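You operate a simulated robot arm through the tools that you are given. There is no shell and no other tool. Be economical: measure what you need, move in short steps, check, and stop when the job is done.

You run a simulated robot arm. Do the job below in one go: nothing can be reset, and whatever is moved stays where it is left.

## Task
Slot the brown divider into the brown carton, pack the teal and white bottles and close it.
Fine: one bottle a cell, both flaps shut.

Only the result counts: the job must be done as asked and must still hold three seconds after the hand-in. Knocking over, shifting, dropping, spilling or breaking anything else fails it.

## Robot
A 7-joint arm with a two-finger gripper, hanging from a carriage that runs on a rail from [-2, -2823] to [0, 57] (x, y) and turns from -258 to 430 degrees about z. Base frame: it is fixed where the carriage stands at the start and does not move with it; the origin is on the floor, on the carriage's upright axis, x ahead of it, y to its left, z up. Readings come in mm, degrees, newtons and seconds.
With the tool pointing down near the work surface it reaches from about 100 to 400 mm from the robot's upright axis, wherever it stands. Its first joint turns from -166.0 to 166.0 degrees. Places, roughly: blue knob [300, -900, 800]; first cell of the brown carton [100, 500, 700]; grey arm [100, -1100, 900]; orange catch [-100, -400, 900]; orange clamp [300, -800, 800]; orange flap [0, 600, 1000]; roller lever [300, 500, 600]; second cell of the brown carton [100, 600, 700]; teal arm [300, 200, 800]; teal flap [200, 600, 1000]; yellow catch [-100, -300, 900]. Payload 1.37 kg.
The TCP is the grasp point between the finger pads, 16 mm short of the fingertips. In the tool frame z runs along the fingers and y along their closing line. Largest opening 92 mm; the body of the gripper starts 74 mm behind the TCP.
Orientation is that of the tool frame in the base frame, as a unit quaternion [x, y, z, w]. With the fingers straight down and closing along the base's y, the tool's x points along the base's -x, its y along +y and its z along -z.

## Interface
- The arm moves only by the tool nudge_tool. Its arguments are lists of equal length, an entry for each row: "translation": the shift along the tool's x, y, z in mm, a list of three; "rotation": the turn, a rotation vector about the tool's x, y, z in degrees, a list of three. In form: {"translation": [[x, y, z], ...], "rotation": [[rx, ry, rz], ...]}. A call has 1 to 12 rows; each row shifts and turns the commanded pose from where the row before left it, along the tool's axes as they then stand. "gripper" is the opening in per cent of the stroke, from 0 (shut) to 100 (fully open), set as the call begins (left out, the last holds). Each row takes 0.2 s and may step no farther than 50 mm and 8.6 degrees from the row before; otherwise, or with a gripper value out of range, the whole call is refused. A pose out of reach is approached as far as the arm can. The call stops where the force on the tool passes 90 N (or 10 N more than at its start, if that is more) or the arm is blocked; 0.2 s more then pass. Each finger halts on what it meets, pressing with about 26 N; the grip force reading is that of the motor and also rises with nothing between the fingers. The clock runs only during rows and for 0.2 s after the last one: add rows that do not move to give the fingers time. It gives the time, the measured TCP pose, the force on the tool (base axes), the opening and the grip force at its end, in the units of the frame above (readings bear some noise), with the torque about the TCP (base axes, N m) and any sound that the robot's microphone picked up.
- Cameras (640 x 400 px; columns grow to the right, rows downward): "scene" is now at [253.8, 19.8, 1650.8]; the picture's right is [0.38, -0.93, 0.00], its down [-0.86, -0.35, -0.36] and it looks along [0.34, 0.14, -0.93] (base axes); focal length 214 px, centre (320, 200). "wrist" rides on the gripper at [71, 19, -111] in the tool frame; the picture's right is [-0.26, 0.97, 0.00], its down [-0.78, -0.21, -0.59] and it looks along [-0.57, -0.15, 0.81] (tool axes); focal length 280 px, centre (320, 200). There is no depth. A picture from a camera that has moved, and an enlarged one, comes with that camera's place and axes in the base frame and with its lens.
- camera(camera): a new picture of that camera. It takes no simulated time.
- move_column(by): slides the trunk up (or, below 0, down) by that many mm; the arm and the scene camera ride with it, the base frame stays. It gives what a move gives, with no picture.
- base_move(legs): drives the robot by 1 to 6 legs, each [ahead, left, turn to the left] in mm, mm and degrees, along the robot's own axes; the way and the turn of a leg run together, so that a leg with both is an arc; at most 1500 mm and 180 degrees a leg. The arm and the cameras ride along, it lands a little off, and it stops where it bumps. It keeps to its track: a leg is cut to what the track allows. It gives what a move gives.
- turn_head(pan, tilt): turns the head with the scene camera to pan (to the left, within 155 degrees either way) and tilt (down, from -29 to 69), counted from straight ahead of the robot. It gives what a move gives.
- enlarge(camera, box): a new picture of the part [left, top, right, bottom] of that camera's present view, enlarged. It takes no simulated time.
- finish_job(): hands the job in; it is judged then, once.

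Go step by step. Nothing tells you exact positions but the pictures and the camera data: compare them with the known pose of the tool, close in by small moves and look again before you grip or let go. The budget is 120 turns and 98 pictures, counting those below and the enlarged ones. Unless the task says otherwise, let go and move clear before handing in, and close with one line.

The tools are called after "Emit:" as name(argument=value, ...) on one line, values as JSON. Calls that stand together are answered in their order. nudge_tool: Moves the arm, as the interface text tells. Its arguments: {"type":"object","properties":{"translation":{"type":"array","items":{"type":"array","items":{"type":"number"}}},"rotation":{"type":"array","items":{"type":"array","items":{"type":"number"}}},"gripper":{"type":"number"}},"required":["translation","rotation"]} The other tools are called the same way: move_column (by) slides the trunk up or down; base_move (legs) drives the base; turn_head (pan, tilt) turns the head that bears the scene camera; camera (camera) takes a picture; enlarge (camera, box) takes an enlarged picture of a part of a camera's view; finish_job () hands the job in.

At the start:

```text
time_s: 0.0
tool_pos: [-12.7, 357.9, 999.8]
orientation: [0.0, 1.0, 0.0, 0.0]
contact_force: [0.4, 0.7, -0.1]
ft_torque: [-0.01, -0.01, 0.02]
finger_gap: 91.9
grasp_force: 0.1
trunk travel left (down, up): [-475.0, 185.0]
robot x, y, heading: [2.3, -1.2, 0.1]
head pan, tilt: [22.2, 68.8]
```

scene: 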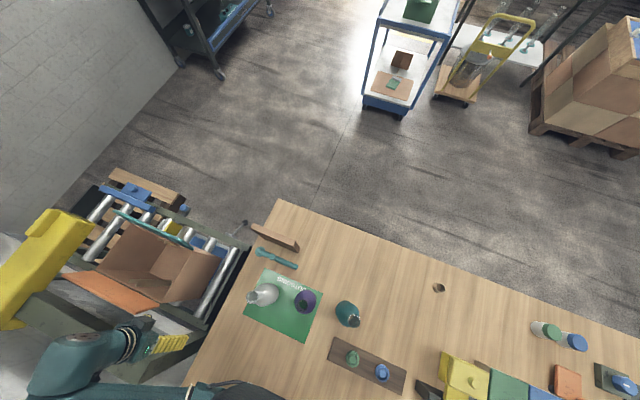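
wrist: 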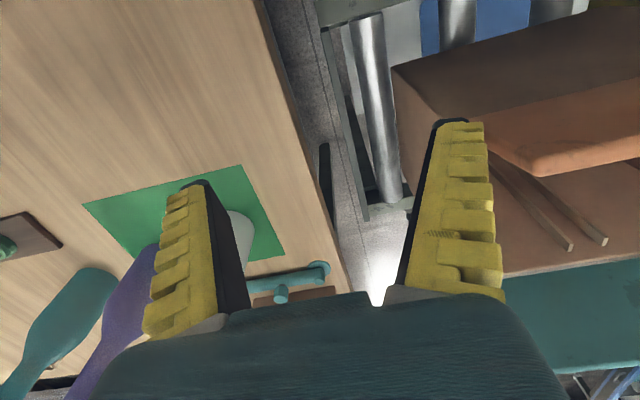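

I see the carton on a roller conveyor on the left, with an orange flap and a teal flap, and bottles on the table (white, purple, teal). I'll look closer before doing anything.

Emit:
enlarge(camera="scene", box=[60, 160, 260, 340])

Emit:
enlarge(camera="scene", box=[220, 200, 420, 400])

```text
2.22 times, centred on (160, 250) of scene
camera zoom: at [253.8, 19.8, 1650.8], right [0.38, -0.93, 0.0], down [-0.86, -0.35, -0.36], along [0.34, 0.14, -0.93], focal length 477 px, centre (676, 89)
```

zoom: 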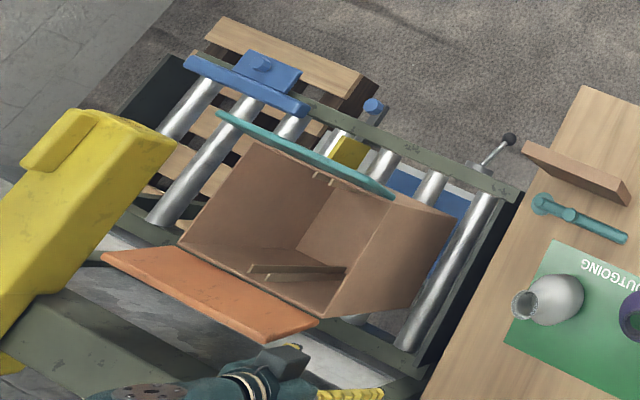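

```text
2.00 times, centred on (320, 300) of scene
camera zoom: at [253.8, 19.8, 1650.8], right [0.38, -0.93, 0.0], down [-0.86, -0.35, -0.36], along [0.34, 0.14, -0.93], focal length 429 px, centre (320, 0)
```

zoom: 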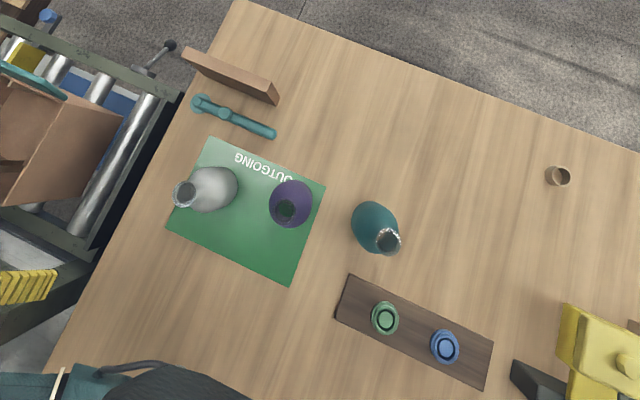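

The carton sits on rollers at about y 500, and its vertical guide ribs show where the divider goes. I'll turn the head toward it for better views.

Emit:
turn_head(pan=70, tilt=50)

Emit:
camera(camera="scene")

```text
time_s: 1.2
tool_pos: [-12.0, 358.2, 999.8]
orientation: [0.0, 1.0, 0.0, 0.0]
contact_force: [0.6, -0.3, 0.6]
ft_torque: [0.0, -0.02, 0.03]
finger_gap: 92.0
grasp_force: 0.0
trunk travel left (down, up): [-475.0, 185.0]
robot x, y, heading: [-1.6, 0.7, -0.2]
head pan, tilt: [70.0, 50.0]
```

```text
93 pictures are left
camera scene: at [228.4, 71.0, 1672.8], right [0.94, -0.34, 0.0], down [-0.26, -0.72, -0.64], along [0.22, 0.6, -0.77], focal length 214 px, centre (320, 200)
```

scene: 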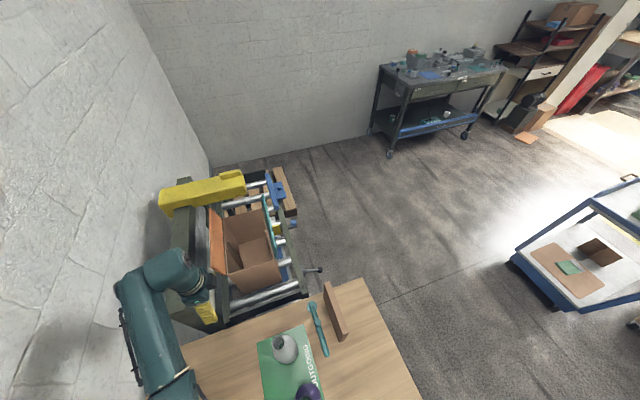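

Emit:
enlarge(camera="scene", box=[140, 160, 340, 340])

Emit:
enlarge(camera="scene", box=[240, 270, 380, 400])

Emit:
enlarge(camera="scene", box=[500, 180, 640, 330])

```text
2.22 times, centred on (240, 250) of scene
camera zoom: at [228.4, 71.0, 1672.8], right [0.94, -0.34, 0.0], down [-0.26, -0.72, -0.64], along [0.22, 0.6, -0.77], focal length 477 px, centre (498, 89)
```

zoom: 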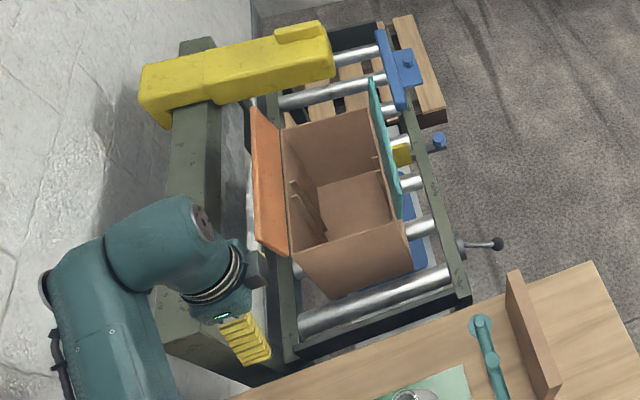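

```text
3.08 times, centred on (310, 335) of scene
camera zoom: at [228.4, 71.0, 1672.8], right [0.94, -0.34, 0.0], down [-0.26, -0.72, -0.64], along [0.22, 0.6, -0.77], focal length 660 px, centre (351, -215)
```

zoom: 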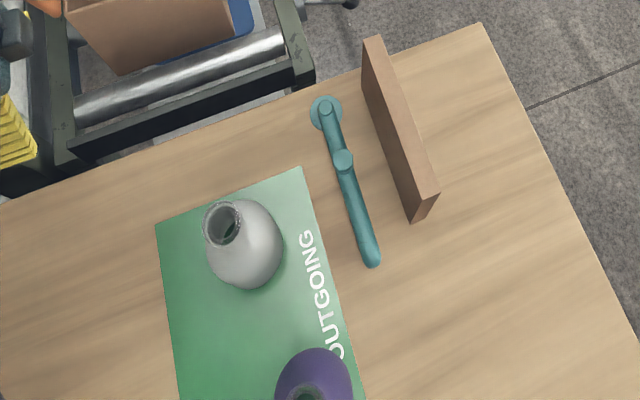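

```text
2.67 times, centred on (570, 255) of scene
camera zoom: at [228.4, 71.0, 1672.8], right [0.94, -0.34, 0.0], down [-0.26, -0.72, -0.64], along [0.22, 0.6, -0.77], focal length 572 px, centre (-347, 53)
```

zoom: 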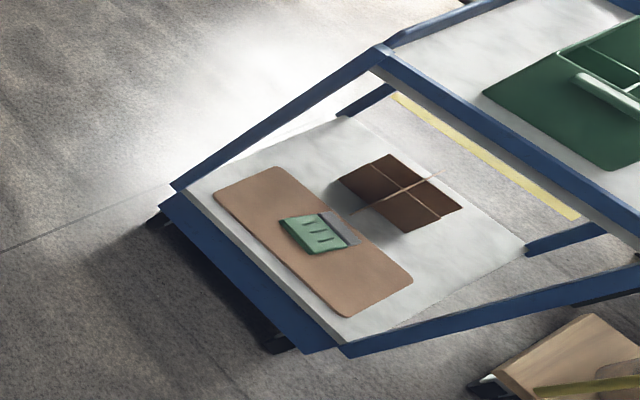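

The brown board standing on the table at about (340, 200) must be the divider, and the teal swing arm is next to it. I'll raise the tool and bring the wrist camera over to look at it.

Emit:
nudge_tool(translation=[[0, 0, -40], [0, 0, -40], [0, 0, -40], [-35, -25, 0], [-35, -25, 0], [-35, -25, 0], [-35, -25, 0], [-22, -28, 0], [0, 0, 0]], rotation=[[0, 0, 0], [0, 0, 0], [0, 0, 0], [0, 0, 0], [0, 0, 0], [0, 0, 0], [0, 0, 0], [0, 0, 0], [0, 0, 0]])

Emit:
camera(camera="wrist")

Emit:
camera(camera="scene")

```text
time_s: 3.2
tool_pos: [149.7, 227.2, 1119.8]
orientation: [0.0, 1.0, 0.0, 0.0]
contact_force: [-0.1, -0.1, 0.0]
ft_torque: [-0.02, 0.03, -0.03]
finger_gap: 92.0
grasp_force: 0.1
trunk travel left (down, up): [-475.0, 185.0]
robot x, y, heading: [0.9, -3.2, 0.5]
head pan, tilt: [70.0, 50.0]
```

```text
89 pictures are left
camera wrist: at [79.0, 247.5, 1230.2], right [0.26, 0.97, 0.0], down [0.78, -0.21, 0.59], along [0.57, -0.15, -0.81], focal length 280 px, centre (320, 200)
```

wrist: 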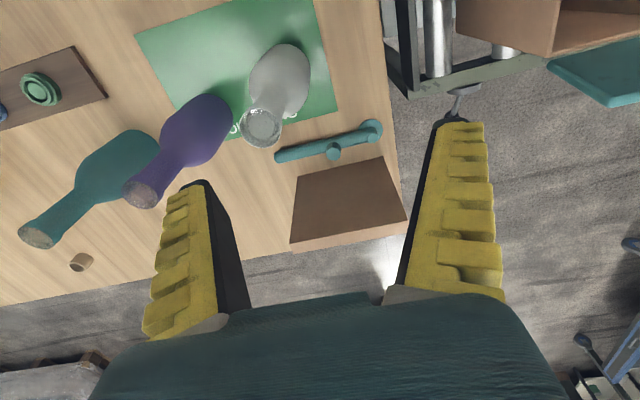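

```text
88 pictures are left
camera scene: at [228.3, 71.0, 1672.8], right [0.94, -0.34, 0.0], down [-0.26, -0.72, -0.64], along [0.22, 0.6, -0.77], focal length 214 px, centre (320, 200)
```

scene: 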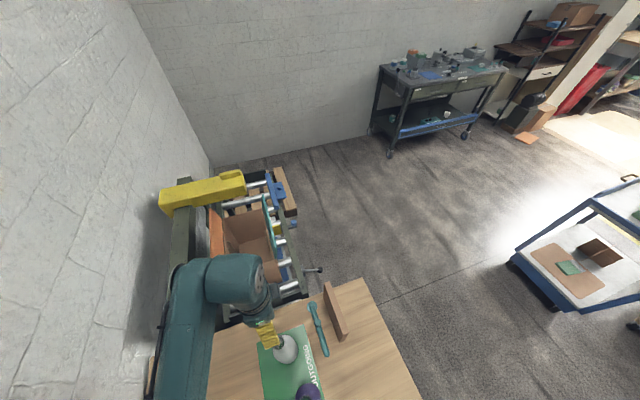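

The divider is an upright board about 150 long, 170 tall and 15 thick, running along y. I'll zoom in to measure it.

Emit:
enlarge(camera="wrist", box=[230, 100, 430, 260])

Emit:
enlarge(camera="scene", box=[280, 270, 380, 370])

```text
2.50 times, centred on (330, 180) of wrist
camera zoom: at [79.0, 247.5, 1230.2], right [0.26, 0.97, 0.0], down [0.78, -0.21, 0.59], along [0.57, -0.15, -0.81], focal length 701 px, centre (295, 250)
```

zoom: 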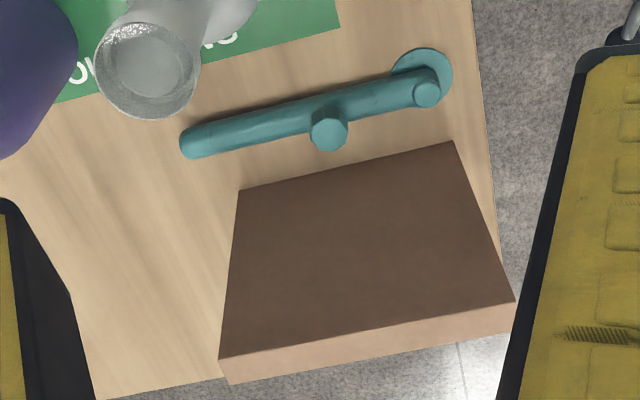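

```text
4.00 times, centred on (330, 320) of scene
camera zoom: at [228.3, 71.0, 1672.8], right [0.94, -0.34, 0.0], down [-0.26, -0.72, -0.64], along [0.22, 0.6, -0.77], focal length 858 px, centre (280, -280)
```

zoom: 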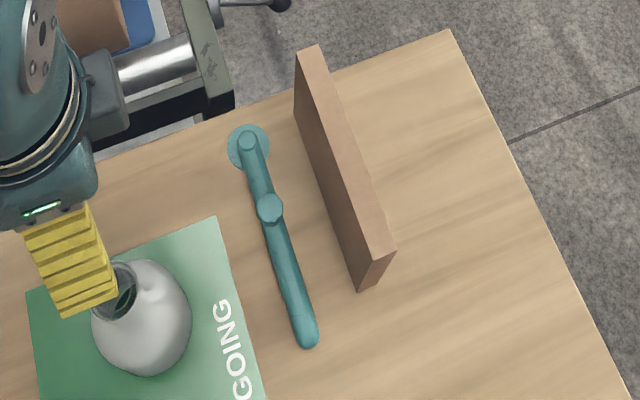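

The divider spans x 326–345, y 140–297, z 790–962. Next I'll drive to the +y end of the rail and test how far the arm reaches over the carton, while looking inside it.

Emit:
base_move(legs=[[0, 62, 0]])

Emit:
nudge_tool(translation=[[10, 30, -20], [10, 40, -20], [10, 40, 0], [10, 40, 0], [0, 40, 0], [0, 40, 0], [0, 0, 0], [0, 0, 0]], rotation=[[0, 0, 0], [0, 0, 0], [0, 0, 0], [0, 0, 0], [0, 0, 0], [0, 0, 0], [0, 0, 0], [0, 0, 0]])

Emit:
camera(camera="wrist")

Emit:
camera(camera="scene")

```text
time_s: 4.1
tool_pos: [149.8, 283.1, 1119.5]
orientation: [0.0, 1.0, 0.0, 0.001]
contact_force: [0.5, 0.4, 0.0]
ft_torque: [-0.01, -0.02, -0.02]
finger_gap: 91.9
grasp_force: 0.0
trunk travel left (down, up): [-475.0, 185.0]
robot x, y, heading: [-0.1, 54.4, 0.2]
head pan, tilt: [70.0, 50.0]
```

```text
time_s: 5.9
tool_pos: [110.8, 518.1, 1126.3]
orientation: [0.0, 1.0, 0.0, 0.0]
contact_force: [1.1, -0.2, -0.3]
ft_torque: [-0.02, 0.0, -0.02]
finger_gap: 91.8
grasp_force: 0.1
out of reach, approached as far as the arm can: row 1, 2
trunk travel left (down, up): [-475.0, 185.0]
robot x, y, heading: [3.8, 52.6, 0.1]
head pan, tilt: [70.0, 50.0]
```

```text
85 pictures are left
camera wrist: at [40.0, 536.8, 1236.6], right [0.26, 0.97, 0.0], down [0.78, -0.21, 0.59], along [0.57, -0.15, -0.81], focal length 280 px, centre (320, 200)
```

wrist: 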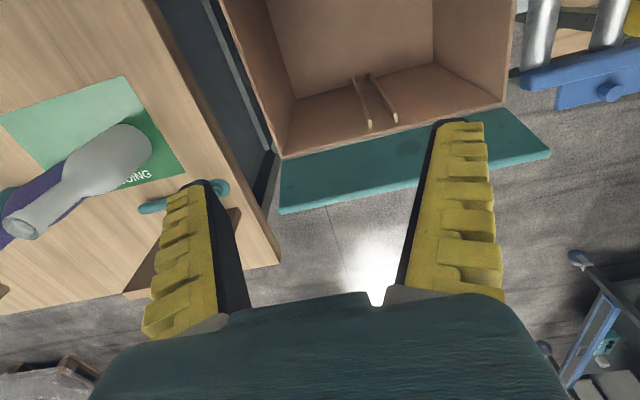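

```text
84 pictures are left
camera scene: at [228.4, 125.0, 1672.8], right [0.94, -0.34, 0.0], down [-0.26, -0.72, -0.64], along [0.22, 0.6, -0.77], focal length 214 px, centre (320, 200)
```

scene: 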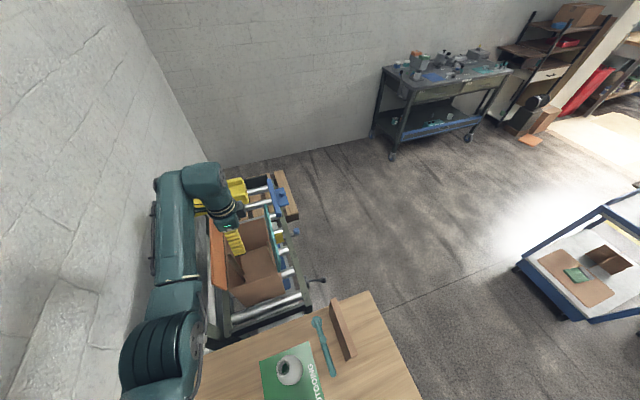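

Emit:
enlarge(camera="wrist", box=[200, 0, 560, 225])

Emit:
enlarge(camera="scene", box=[180, 160, 340, 320])

```text
1.78 times, centred on (380, 112) of wrist
camera zoom: at [40.0, 536.8, 1236.6], right [0.26, 0.97, 0.0], down [0.78, -0.21, 0.59], along [0.57, -0.15, -0.81], focal length 498 px, centre (213, 356)
```

zoom: 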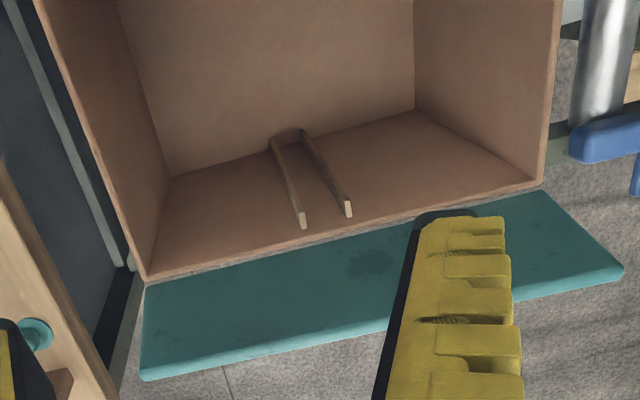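

```text
2.50 times, centred on (260, 240) of scene
camera zoom: at [228.4, 125.0, 1672.8], right [0.94, -0.34, 0.0], down [-0.26, -0.72, -0.64], along [0.22, 0.6, -0.77], focal length 536 px, centre (470, 100)
```

zoom: 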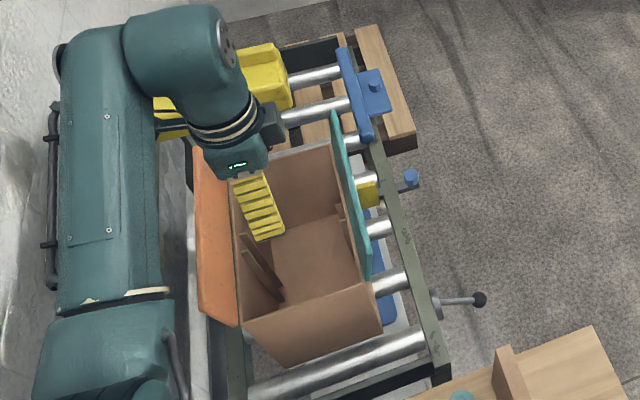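

The reach works. To fix the carton's position I need stereo, so I'll shift the wrist camera sideways by 90 mm and take a second view.

Emit:
nudge_tool(translation=[[45, -10, 0], [45, -10, 0], [0, 0, 0]], rotation=[[0, 0, 0], [0, 0, 0], [0, 0, 0]])

Emit:
enlarge(camera="wrist", box=[200, 0, 560, 225])

Emit:
enlarge(camera="scene", box=[200, 180, 320, 300])

```text
time_s: 6.7
tool_pos: [21.4, 495.1, 1126.4]
orientation: [0.0, 1.0, 0.0, 0.001]
contact_force: [1.1, 0.0, -0.2]
ft_torque: [0.0, 0.03, 0.0]
finger_gap: 92.0
grasp_force: 0.1
trunk travel left (down, up): [-475.0, 185.0]
robot x, y, heading: [0.1, 50.9, -0.0]
head pan, tilt: [70.0, 50.0]
```

```text
1.78 times, centred on (380, 112) of wrist
camera zoom: at [-49.8, 515.6, 1236.9], right [0.26, 0.96, 0.0], down [0.78, -0.21, 0.59], along [0.57, -0.15, -0.81], focal length 498 px, centre (213, 356)
```

zoom: 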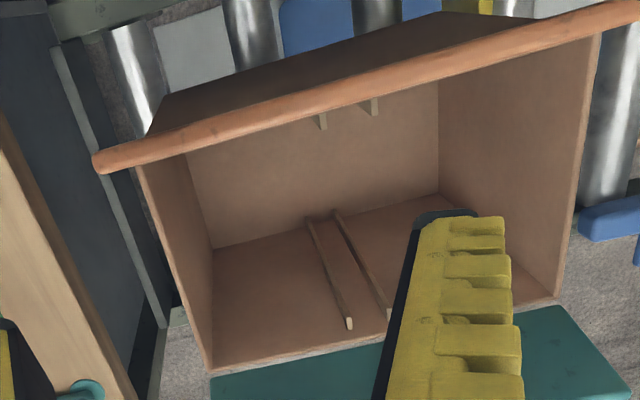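

```text
3.33 times, centred on (260, 240) of scene
camera zoom: at [228.3, 124.9, 1672.8], right [0.94, -0.34, 0.0], down [-0.26, -0.72, -0.64], along [0.22, 0.6, -0.77], focal length 715 px, centre (520, 67)
```

zoom: 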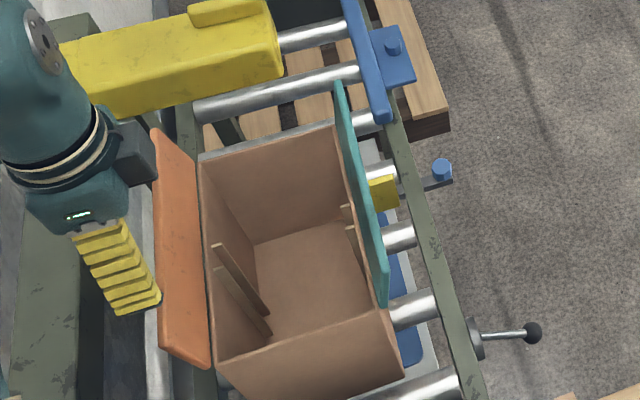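

The carton's inside is about x 15–196, y 450–720, z 648–900, with the slot near y 580. I'll test the arm's reach toward the far cell at this height.

Emit:
nudge_tool(translation=[[-40, 30, 0], [-40, 40, 0], [0, 40, 0], [0, 40, 0], [0, 0, 0], [0, 0, 0]], rotation=[[0, 0, 0], [0, 0, 0], [0, 0, 0], [0, 0, 0], [0, 0, 0], [0, 0, 0]])

```text
refused: row 2 steps farther than a row can; nothing moved
```

Emit:
nudge_tool(translation=[[-35, 30, 0], [-35, 30, 0], [-10, 40, 0], [0, 40, 0], [0, 15, 0], [0, 0, 0], [0, 0, 0]], rotation=[[0, 0, 0], [0, 0, 0], [0, 0, 0], [0, 0, 0], [0, 0, 0], [0, 0, 0], [0, 0, 0]])

```text
time_s: 8.3
tool_pos: [102.3, 650.5, 1125.9]
orientation: [-0.001, 1.0, 0.0, 0.0]
contact_force: [-0.2, -0.2, 0.4]
ft_torque: [0.01, -0.02, 0.02]
finger_gap: 91.7
grasp_force: 0.1
trunk travel left (down, up): [-475.0, 185.0]
robot x, y, heading: [0.4, 53.8, 0.1]
head pan, tilt: [70.0, 50.0]
```

The far cell's position is reachable at this height, so lowering could be done with the column. I'll check the arm's posture.

Emit:
camera(camera="scene")

Emit:
camera(camera="wrist")

```text
79 pictures are left
camera scene: at [228.4, 124.9, 1672.8], right [0.94, -0.34, 0.0], down [-0.26, -0.72, -0.64], along [0.22, 0.6, -0.77], focal length 214 px, centre (320, 200)
```

scene: 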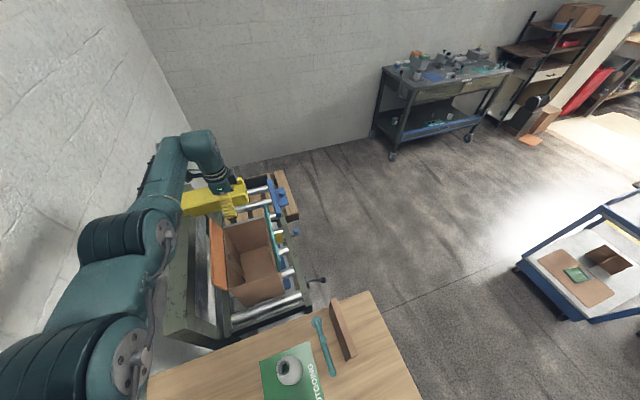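

```text
78 pictures are left
camera wrist: at [31.0, 670.4, 1236.9], right [0.26, 0.97, 0.0], down [0.78, -0.21, 0.59], along [0.57, -0.15, -0.81], focal length 280 px, centre (320, 200)
```

wrist: 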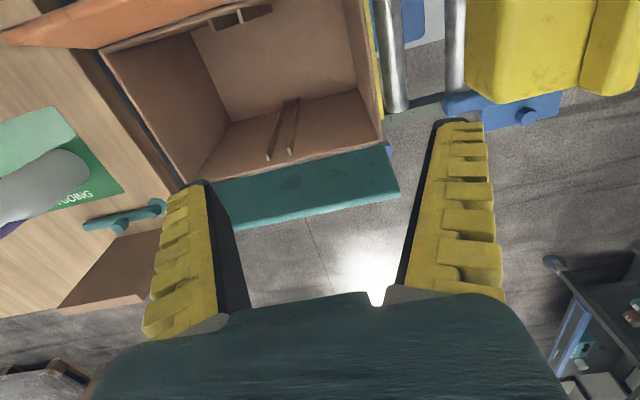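

I'll move over the divider and turn the tool 90° so the fingers close along x.

Emit:
nudge_tool(translation=[[-23.4, -43.2, 0], [-23.4, -43.2, 0], [-23.4, -43.2, 0], [-23.4, -43.2, 0], [-23.4, -43.2, 0], [-23.4, -43.2, 0], [-23.4, -43.2, 0], [-23.4, -43.2, 0], [-23.4, -43.2, 0], [-23.4, -43.2, 0]], rotation=[[0, 0, 0], [0, 0, 0], [0, 0, 0], [0, 0, 0], [0, 0, 0], [0, 0, 0], [0, 0, 0], [0, 0, 0], [0, 0, 0], [0, 0, 0]])

Emit:
nudge_tool(translation=[[0, 0, 0], [0, 0, 0], [0, 0, 0], [0, 0, 0], [0, 0, 0], [0, 0, 0], [0, 0, 0], [0, 0, 0], [0, 0, 0], [0, 0, 0], [0, 0, 0], [0, 0, 0]], rotation=[[0, 0, 8.18], [0, 0, 8.18], [0, 0, 8.18], [0, 0, 8.18], [0, 0, 8.18], [0, 0, 8.18], [0, 0, 8.18], [0, 0, 8.18], [0, 0, 8.18], [0, 0, 8.18], [0, 0, 8.2], [0, 0, 0]])

Emit:
camera(camera="wrist")

```text
time_s: 10.5
tool_pos: [336.5, 219.6, 1126.5]
orientation: [-0.001, 1.0, 0.001, 0.0]
contact_force: [-0.4, 0.2, 1.0]
ft_torque: [-0.04, 0.0, -0.03]
finger_gap: 92.1
grasp_force: 0.0
trunk travel left (down, up): [-475.0, 185.0]
robot x, y, heading: [-1.3, 56.4, -0.2]
head pan, tilt: [70.0, 50.0]
```

```text
time_s: 13.1
tool_pos: [335.2, 219.7, 1124.4]
orientation: [0.707, 0.707, 0.0, 0.0]
contact_force: [0.3, -0.7, -0.1]
ft_torque: [0.0, 0.01, -0.02]
finger_gap: 92.0
grasp_force: 0.1
trunk travel left (down, up): [-475.0, 185.0]
robot x, y, heading: [0.9, 51.4, 0.1]
head pan, tilt: [70.0, 50.0]
```

```text
77 pictures are left
camera wrist: at [354.9, 290.7, 1236.2], right [0.96, -0.26, 0.0], down [-0.21, -0.78, 0.59], along [-0.16, -0.57, -0.81], focal length 280 px, centre (320, 200)
```

wrist: 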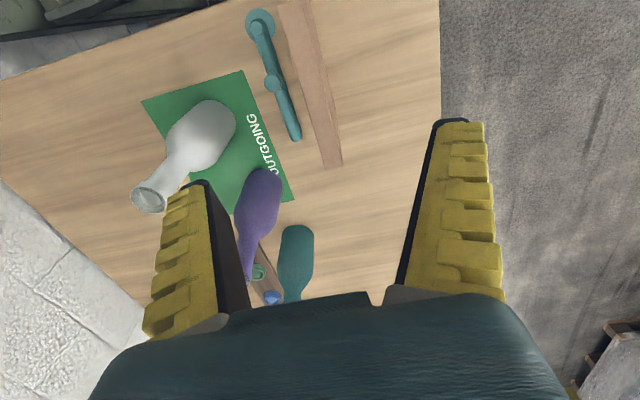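

The divider's centre looks about 5 mm to the tool's -y side. I'll correct that, come down above it and look again.

Emit:
nudge_tool(translation=[[0, -5, 40], [0, 0, 40], [0, 0, 40], [0, 0, 0]], rotation=[[0, 0, 0], [0, 0, 0], [0, 0, 0], [0, 0, 0]])

Emit:
camera(camera="wrist")

```text
time_s: 14.1
tool_pos: [328.9, 218.3, 1004.6]
orientation: [0.707, 0.707, 0.0, 0.0]
contact_force: [-0.4, -0.4, -1.3]
ft_torque: [0.04, 0.02, -0.02]
finger_gap: 91.8
grasp_force: 0.0
trunk travel left (down, up): [-475.0, 185.0]
robot x, y, heading: [0.4, 51.3, -0.2]
head pan, tilt: [70.0, 50.0]
```

```text
76 pictures are left
camera wrist: at [348.9, 289.7, 1115.4], right [0.96, -0.26, 0.0], down [-0.21, -0.78, 0.59], along [-0.15, -0.57, -0.81], focal length 280 px, centre (320, 200)
```

wrist: 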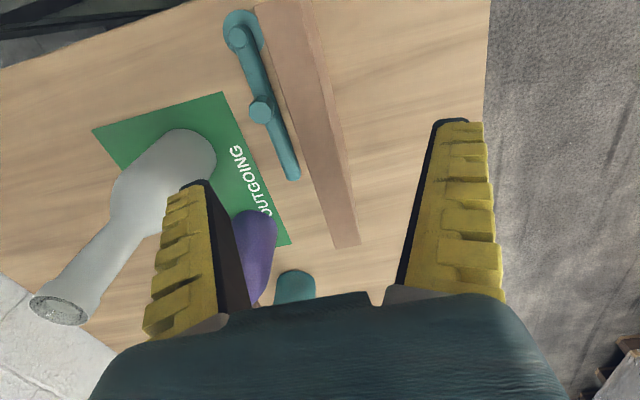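

Emit:
enlarge(camera="wrist", box=[220, 80, 420, 260])

```text
2.22 times, centred on (320, 170) of wrist
camera zoom: at [348.9, 289.7, 1115.4], right [0.96, -0.26, 0.0], down [-0.21, -0.78, 0.59], along [-0.15, -0.57, -0.81], focal length 623 px, centre (320, 267)
```

zoom: 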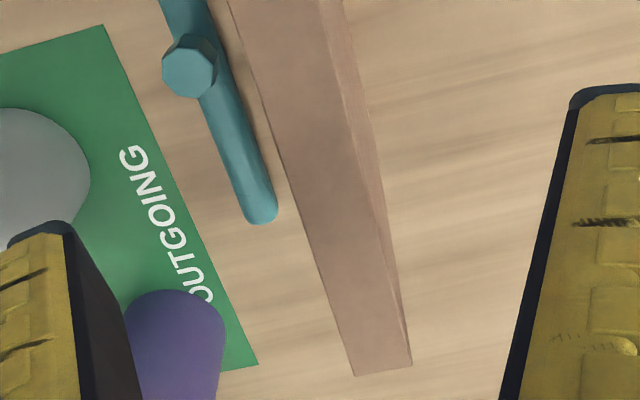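

Emit:
nudge_tool(translation=[[0, -3, 30], [0, 0, 30], [0, 0, 21], [0, 0, 0]], rotation=[[0, 0, 0], [0, 0, 0], [0, 0, 0], [0, 0, 0]])

Emit:
camera(camera="wrist")

```text
time_s: 15.1
tool_pos: [328.2, 219.3, 923.6]
orientation: [0.707, 0.707, -0.001, 0.0]
contact_force: [0.2, -0.5, 1.3]
ft_torque: [-0.01, -0.03, 0.0]
finger_gap: 91.8
grasp_force: 0.1
trunk travel left (down, up): [-475.0, 185.0]
robot x, y, heading: [-0.7, 50.1, -0.1]
head pan, tilt: [70.0, 50.0]
```

```text
74 pictures are left
camera wrist: at [346.5, 289.8, 1034.4], right [0.97, -0.26, 0.0], down [-0.21, -0.78, 0.59], along [-0.15, -0.57, -0.81], focal length 280 px, centre (320, 200)
```

wrist: 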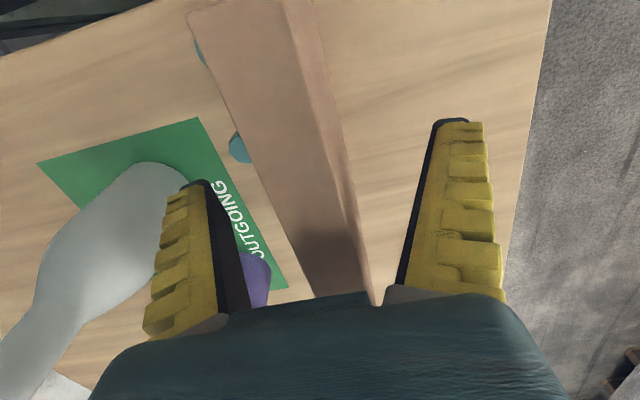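

The divider is centred between the fingers, so I'll close on it.

Emit:
nudge_tool(translation=[[0, 0, 0], [0, 0, 0], [0, 0, 0], [0, 0, 0], [0, 0, 0]], rotation=[[0, 0, 0], [0, 0, 0], [0, 0, 0], [0, 0, 0], [0, 0, 0]], gripper=0)

```text
time_s: 16.3
tool_pos: [328.6, 218.9, 924.6]
orientation: [0.707, 0.707, 0.0, 0.0]
contact_force: [0.4, -1.7, 9.7]
ft_torque: [-0.13, -0.02, -0.02]
finger_gap: 13.0
grasp_force: 25.8
trunk travel left (down, up): [-475.0, 185.0]
robot x, y, heading: [1.8, 52.9, -0.3]
head pan, tilt: [70.0, 50.0]
```

The board is gripped and 13 mm thick. I'll lift it a little, then raise the rest with the column.

Emit:
nudge_tool(translation=[[0, 0, -10], [0, 0, -30], [0, 0, -40], [0, 0, -40], [0, 0, -40], [0, 0, 0]], rotation=[[0, 0, 0], [0, 0, 0], [0, 0, 0], [0, 0, 0], [0, 0, 0], [0, 0, 0]])

Emit:
move_column(by=150)

Emit:
camera(camera="wrist")

Emit:
camera(camera="scene")

```text
time_s: 17.7
tool_pos: [328.0, 219.5, 1084.6]
orientation: [0.707, 0.707, 0.001, 0.0]
contact_force: [0.0, 0.2, 0.1]
ft_torque: [0.0, 0.01, 0.01]
finger_gap: 10.1
grasp_force: 26.1
trunk travel left (down, up): [-475.0, 185.0]
robot x, y, heading: [-3.4, 51.0, 0.1]
head pan, tilt: [70.0, 50.0]
```

```text
time_s: 19.5
tool_pos: [327.5, 219.7, 1234.2]
orientation: [0.707, 0.707, 0.0, 0.0]
contact_force: [0.6, 0.2, -0.4]
ft_torque: [0.01, 0.02, 0.0]
finger_gap: 9.8
grasp_force: 25.5
trunk travel left (down, up): [-625.0, 35.0]
robot x, y, heading: [-0.7, 55.7, 0.2]
head pan, tilt: [70.0, 50.0]
```

```text
73 pictures are left
camera wrist: at [346.8, 290.4, 1344.9], right [0.97, -0.26, 0.0], down [-0.21, -0.78, 0.59], along [-0.15, -0.57, -0.81], focal length 280 px, centre (320, 200)
```

wrist: 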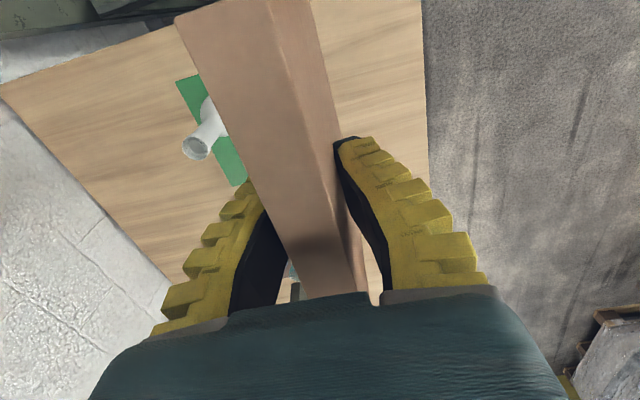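

```text
72 pictures are left
camera scene: at [228.4, 125.0, 1822.7], right [0.94, -0.34, 0.0], down [-0.26, -0.72, -0.64], along [0.22, 0.6, -0.77], focal length 214 px, centre (320, 200)
```

scene: 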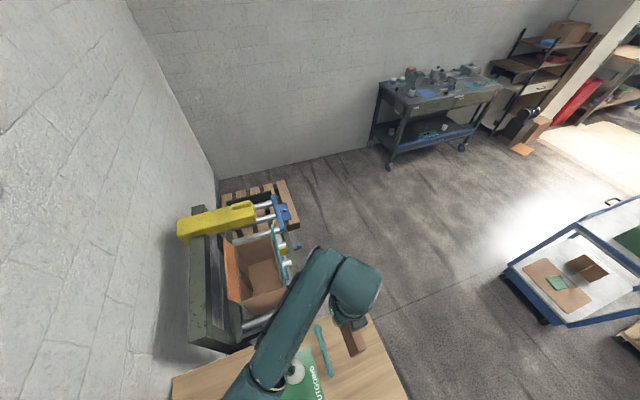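

The divider is held. I'll rotate it back and carry it high over the carton's slot.

Emit:
nudge_tool(translation=[[0, 0, 0], [0, 0, 0], [0, 0, 0], [0, 0, 0], [0, 0, 0], [0, 0, 0], [0, 0, 0], [0, 0, 0], [0, 0, 0], [0, 0, 0], [0, 0, 0], [0, 0, 0]], rotation=[[0, 0, -8.18], [0, 0, -8.18], [0, 0, -8.18], [0, 0, -8.18], [0, 0, -8.18], [0, 0, -8.18], [0, 0, -8.18], [0, 0, -8.18], [0, 0, -8.18], [0, 0, -8.18], [0, 0, -8.2], [0, 0, 0]])

Emit:
nudge_tool(translation=[[22.3, 35.9, 0], [22.3, 35.9, 0], [22.3, 35.9, 0], [22.3, 35.9, 0], [22.3, 35.9, 0], [22.3, 35.9, 0], [22.3, 35.9, 0], [22.3, 35.9, 0], [22.3, 35.9, 0], [22.3, 35.9, 0], [0, 0, 0], [0, 0, 0]], rotation=[[0, 0, 0], [0, 0, 0], [0, 0, 0], [0, 0, 0], [0, 0, 0], [0, 0, 0], [0, 0, 0], [0, 0, 0], [0, 0, 0], [0, 0, 0], [0, 0, 0], [0, 0, 0]])

Emit:
camera(camera="wrist")

Emit:
enlarge(camera="scene", box=[180, 170, 340, 330])

```text
time_s: 22.1
tool_pos: [327.7, 218.9, 1234.7]
orientation: [-0.001, 1.0, 0.0, 0.0]
contact_force: [0.0, 0.0, -0.7]
ft_torque: [0.0, 0.0, 0.03]
finger_gap: 9.8
grasp_force: 26.0
trunk travel left (down, up): [-625.0, 35.0]
robot x, y, heading: [-2.4, 56.3, 0.1]
head pan, tilt: [70.0, 50.0]
```

```text
time_s: 24.7
tool_pos: [105.1, 578.7, 1232.3]
orientation: [0.0, 1.0, 0.001, 0.0]
contact_force: [0.1, -0.6, -0.7]
ft_torque: [0.01, 0.02, -0.01]
finger_gap: 10.0
grasp_force: 26.1
trunk travel left (down, up): [-625.0, 35.0]
robot x, y, heading: [-1.2, 52.3, 0.2]
head pan, tilt: [70.0, 50.0]
```

```text
71 pictures are left
camera wrist: at [34.1, 598.0, 1344.6], right [0.26, 0.96, 0.0], down [0.78, -0.21, 0.59], along [0.57, -0.15, -0.81], focal length 280 px, centre (320, 200)
```

wrist: 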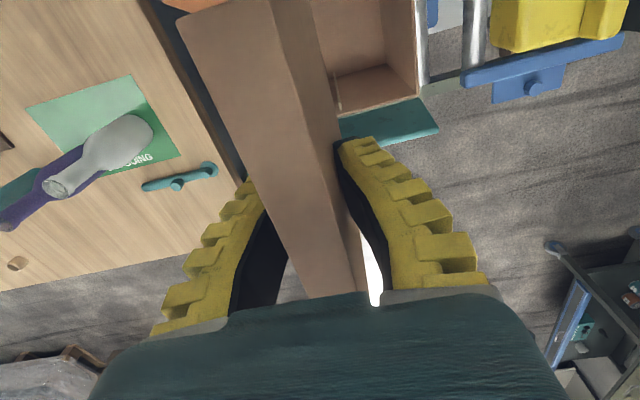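

```text
2.50 times, centred on (260, 250) of scene
camera zoom: at [228.4, 125.0, 1822.8], right [0.94, -0.34, 0.0], down [-0.26, -0.72, -0.64], along [0.22, 0.6, -0.77], focal length 536 px, centre (470, 75)
```

zoom: 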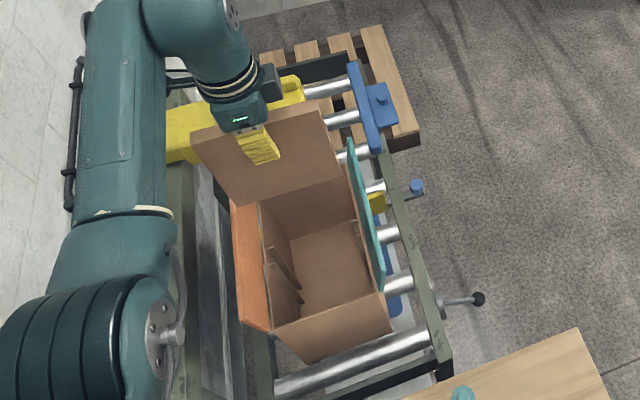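

The divider is over the carton. I'll lower the column so its bottom stops just above the carton's rim, then check alignment.

Emit:
move_column(by=-170)

Emit:
enlarge(camera="scene", box=[180, 150, 320, 290])

Emit:
camera(camera="wrist")

```text
time_s: 26.6
tool_pos: [105.9, 578.1, 1063.9]
orientation: [0.0, 1.0, 0.0, 0.0]
contact_force: [0.3, -0.4, -1.2]
ft_torque: [0.02, -0.02, -0.01]
finger_gap: 9.9
grasp_force: 26.0
trunk travel left (down, up): [-455.0, 205.0]
robot x, y, heading: [-2.0, 55.6, -0.1]
head pan, tilt: [70.0, 50.0]
```

```text
2.86 times, centred on (250, 220) of scene
camera zoom: at [228.4, 125.0, 1652.8], right [0.94, -0.34, 0.0], down [-0.26, -0.72, -0.64], along [0.22, 0.6, -0.77], focal length 613 px, centre (520, 143)
```

zoom: 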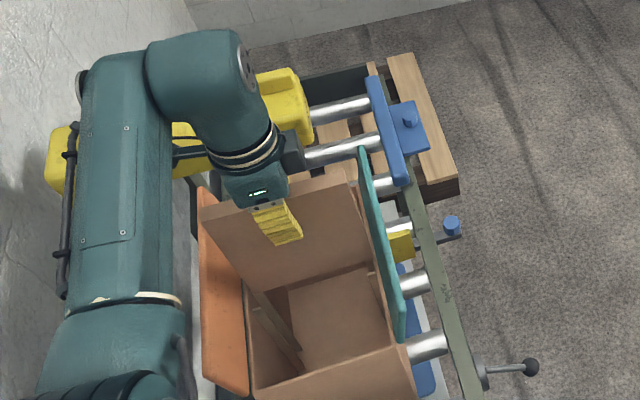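

```text
68 pictures are left
camera wrist: at [34.3, 597.9, 1174.8], right [0.26, 0.97, 0.0], down [0.78, -0.21, 0.59], along [0.57, -0.15, -0.81], focal length 280 px, centre (320, 200)
```

wrist: 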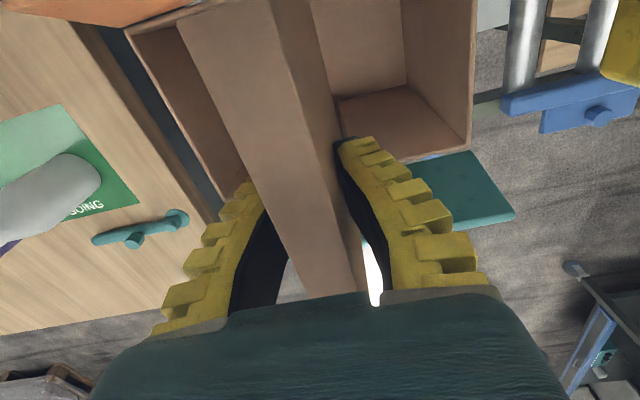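

Emit:
enlarge(camera="scene", box=[215, 185, 285, 245])

```text
6.67 times, centred on (250, 215) of scene
camera zoom: at [228.4, 125.0, 1652.8], right [0.94, -0.34, 0.0], down [-0.26, -0.72, -0.64], along [0.22, 0.6, -0.77], focal length 1430 px, centre (787, 100)
```

zoom: 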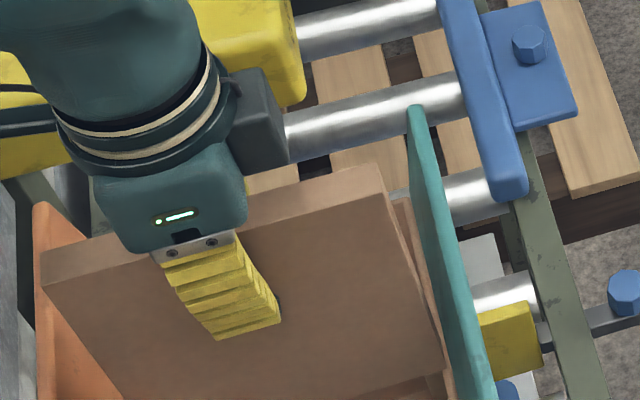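

Emit:
enlarge(camera="scene", box=[220, 220, 290, 280])

```text
6.67 times, centred on (255, 250) of scene
camera zoom: at [228.4, 125.0, 1652.8], right [0.94, -0.34, 0.0], down [-0.26, -0.72, -0.64], along [0.22, 0.6, -0.77], focal length 1430 px, centre (753, -133)
```

zoom: 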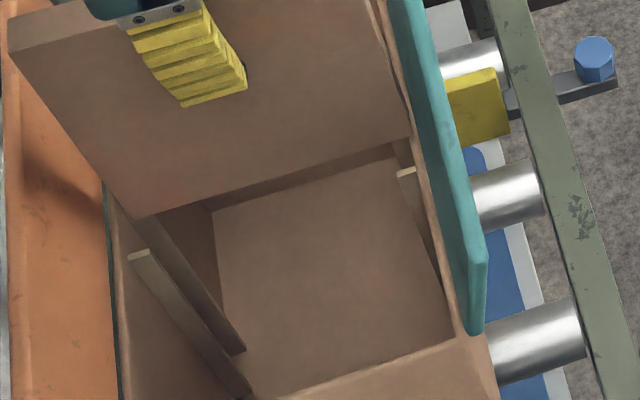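

Projecting the board down onto the ribs shows it about 13 mm too far toward +x. I'll correct that, lower it closer to the rim so parallax is small, and look again.

Emit:
nudge_tool(translation=[[13, 0, 0], [0, 0, 15], [0, 0, 0]], rotation=[[0, 0, 0], [0, 0, 0], [0, 0, 0]])

Emit:
enlarge(camera="scene", box=[220, 220, 290, 280])

Emit:
enlarge(camera="wrist", box=[100, 0, 500, 250])

```text
time_s: 27.4
tool_pos: [93.4, 579.7, 1050.3]
orientation: [0.0, 1.0, 0.001, 0.0]
contact_force: [2.3, 0.0, 10.7]
ft_torque: [0.01, 0.66, -0.03]
finger_gap: 13.9
grasp_force: 25.8
trunk travel left (down, up): [-455.0, 205.0]
robot x, y, heading: [0.8, 53.8, -0.1]
head pan, tilt: [70.0, 50.0]
```

```text
6.67 times, centred on (255, 250) of scene
camera zoom: at [228.5, 125.4, 1653.1], right [0.94, -0.34, 0.0], down [-0.26, -0.72, -0.64], along [0.22, 0.6, -0.77], focal length 1430 px, centre (753, -133)
```

zoom: 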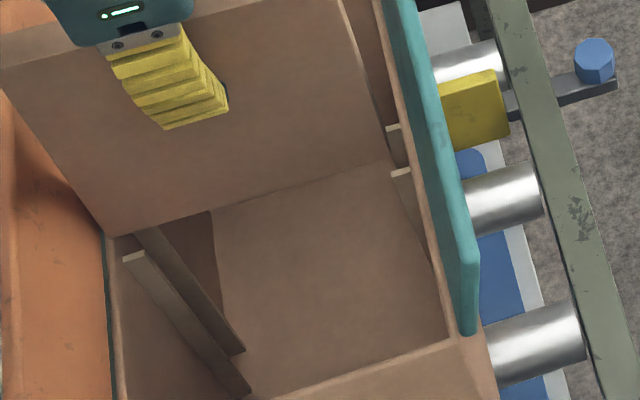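

```text
1.60 times, centred on (300, 125) of wrist
camera zoom: at [21.6, 598.7, 1161.3], right [0.26, 0.96, 0.0], down [0.78, -0.21, 0.59], along [0.57, -0.15, -0.81], focal length 449 px, centre (352, 320)
```

zoom: 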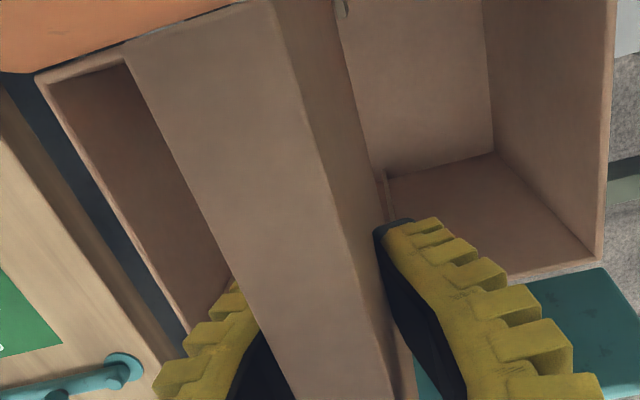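

The board's left end touched the orange side and tilted slightly. I'll back up, shift +7 mm in x and check again.

Emit:
nudge_tool(translation=[[0, 0, -20], [-7.5, 0, 0], [0, 0, 0]], rotation=[[0, 0, 0], [0, 0, 0], [0, 0, 0]])

Emit:
enlarge(camera="scene", box=[220, 220, 290, 280])

```text
time_s: 28.2
tool_pos: [99.9, 577.3, 1068.7]
orientation: [0.0, 1.0, 0.0, 0.0]
contact_force: [-0.4, -0.3, -0.9]
ft_torque: [-0.02, 0.0, -0.03]
finger_gap: 9.7
grasp_force: 25.5
trunk travel left (down, up): [-455.0, 205.0]
robot x, y, heading: [-2.1, 54.6, 0.2]
head pan, tilt: [70.0, 50.0]
```

```text
6.67 times, centred on (255, 250) of scene
camera zoom: at [228.4, 124.9, 1652.8], right [0.94, -0.34, 0.0], down [-0.26, -0.72, -0.64], along [0.22, 0.6, -0.77], focal length 1430 px, centre (753, -133)
```

zoom: 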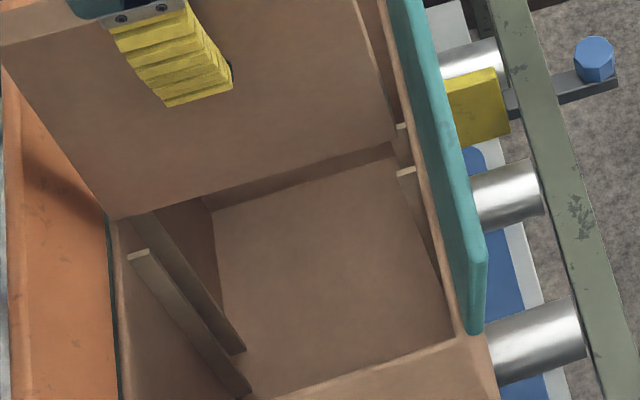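

By my best estimate the board is now centred over the slot in x and needs about +1.5 mm in y. I'll descend in small steps and watch the force.

Emit:
nudge_tool(translation=[[0, 1.5, 10], [0, 0, 10], [0, 0, 6], [0, 0, 0]], rotation=[[0, 0, 0], [0, 0, 0], [0, 0, 0], [0, 0, 0]])

Emit:
enlarge(camera="scene", box=[220, 220, 290, 280])

```text
time_s: 29.2
tool_pos: [99.2, 580.8, 1043.3]
orientation: [-0.001, 1.0, 0.0, 0.001]
contact_force: [-0.3, 0.7, -0.1]
ft_torque: [-0.01, -0.06, 0.0]
finger_gap: 10.3
grasp_force: 26.2
trunk travel left (down, up): [-455.0, 205.0]
robot x, y, heading: [0.1, 53.5, 0.2]
head pan, tilt: [70.0, 50.0]
```

```text
6.67 times, centred on (255, 250) of scene
camera zoom: at [228.3, 125.0, 1652.8], right [0.94, -0.34, 0.0], down [-0.26, -0.72, -0.64], along [0.22, 0.6, -0.77], focal length 1430 px, centre (753, -133)
```

zoom: 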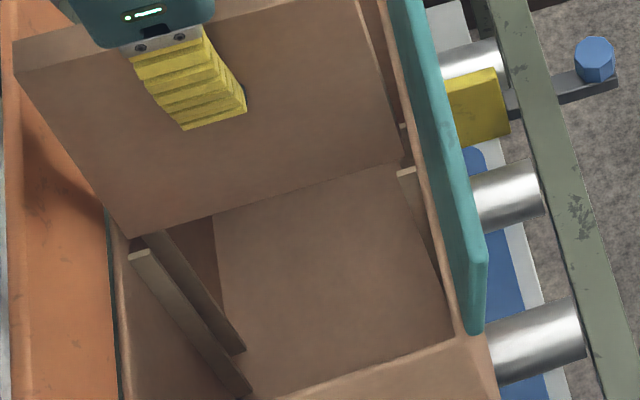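

The board sits in the slot's line but is pitched about 2.5° about y. I'll level it and recentre.

Emit:
nudge_tool(translation=[[0, 0, -4], [2.5, 0, 0], [0, 0, 4], [0, 0, 0]], rotation=[[0, 0, 0], [0, -2.5, 0], [0, 0, 0], [0, 0, 0]])

Emit:
enlarge(camera="scene", box=[220, 220, 290, 280])

```text
time_s: 30.2
tool_pos: [97.8, 580.2, 1042.6]
orientation: [0.001, 1.0, 0.001, 0.022]
contact_force: [-0.9, -1.1, 1.2]
ft_torque: [0.0, 0.16, 0.04]
finger_gap: 10.3
grasp_force: 25.7
trunk travel left (down, up): [-455.0, 205.0]
robot x, y, heading: [-4.8, 51.9, -0.1]
head pan, tilt: [70.0, 50.0]
```

```text
6.67 times, centred on (255, 250) of scene
camera zoom: at [228.3, 125.0, 1652.8], right [0.94, -0.34, 0.0], down [-0.26, -0.72, -0.64], along [0.22, 0.6, -0.77], focal length 1430 px, centre (753, -133)
```

zoom: 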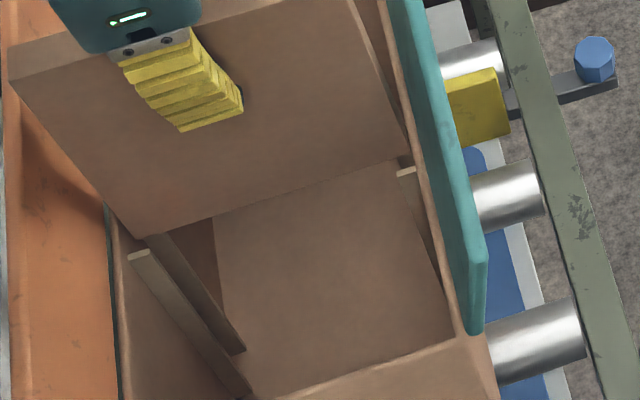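

Emit:
nudge_tool(translation=[[1, 0, 5], [0, 0, 5], [0, 0, 5], [0, 0, 0]], rotation=[[0, 0, 0], [0, 0, 0], [0, 0, 0], [0, 0, 0]])

Emit:
enlarge(camera="scene", box=[220, 220, 290, 280])

```text
time_s: 31.2
tool_pos: [98.4, 580.3, 1029.0]
orientation: [0.001, 1.0, 0.001, 0.024]
contact_force: [5.5, -7.2, 22.9]
ft_torque: [-0.04, -0.19, -0.09]
finger_gap: 23.5
grasp_force: 26.0
trunk travel left (down, up): [-455.0, 205.0]
robot x, y, heading: [1.4, 52.6, -0.0]
head pan, tilt: [70.0, 50.0]
```

```text
6.67 times, centred on (255, 250) of scene
camera zoom: at [228.9, 125.2, 1653.2], right [0.94, -0.34, 0.0], down [-0.26, -0.72, -0.64], along [0.22, 0.6, -0.77], focal length 1430 px, centre (753, -133)
```

zoom: 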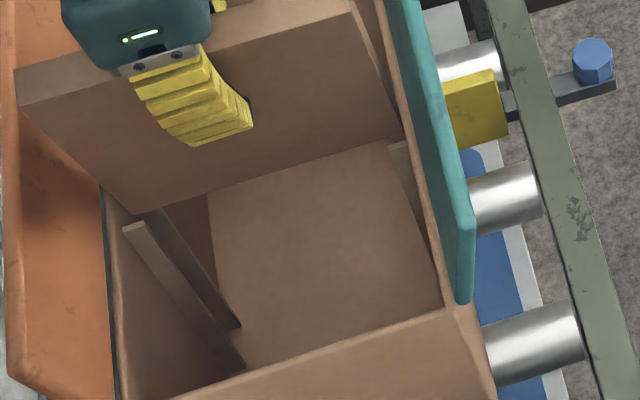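

There was contact and the carton appears to have moved. I'll back up at once and look.

Emit:
nudge_tool(translation=[[0, 0, -8], [0, 0, -12], [0, 0, 0]], rotation=[[0, 0, 0], [0, 0, 0], [0, 0, 0]])

Emit:
enlarge(camera="scene", box=[220, 220, 290, 280])

Emit:
enlarge(camera="wrist", box=[100, 0, 500, 250])

```text
time_s: 32.0
tool_pos: [96.3, 579.9, 1046.7]
orientation: [0.0, 1.0, -0.001, 0.022]
contact_force: [0.0, -0.6, -0.1]
ft_torque: [0.03, 0.01, -0.02]
finger_gap: 10.6
grasp_force: 25.6
trunk travel left (down, up): [-455.0, 205.0]
robot x, y, heading: [-2.3, 57.5, -0.1]
head pan, tilt: [70.0, 50.0]
```

```text
6.67 times, centred on (255, 250) of scene
camera zoom: at [228.4, 125.0, 1652.7], right [0.94, -0.34, 0.0], down [-0.26, -0.72, -0.64], along [0.22, 0.6, -0.77], focal length 1430 px, centre (753, -133)
```

zoom: 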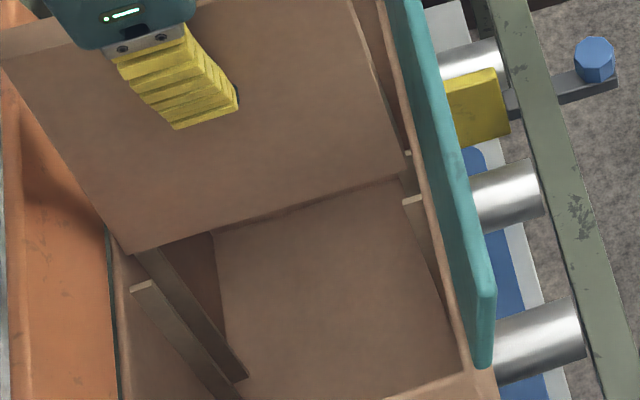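

```text
1.60 times, centred on (300, 125) of wrist
camera zoom: at [20.5, 599.0, 1154.4], right [0.26, 0.97, 0.01], down [0.75, -0.21, 0.62], along [0.6, -0.16, -0.78], focal length 449 px, centre (352, 320)
```

zoom: 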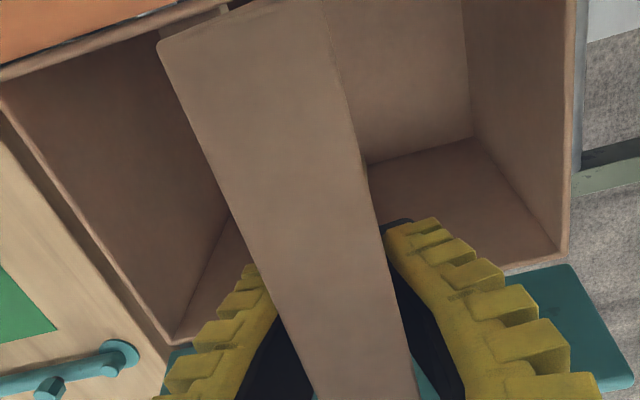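

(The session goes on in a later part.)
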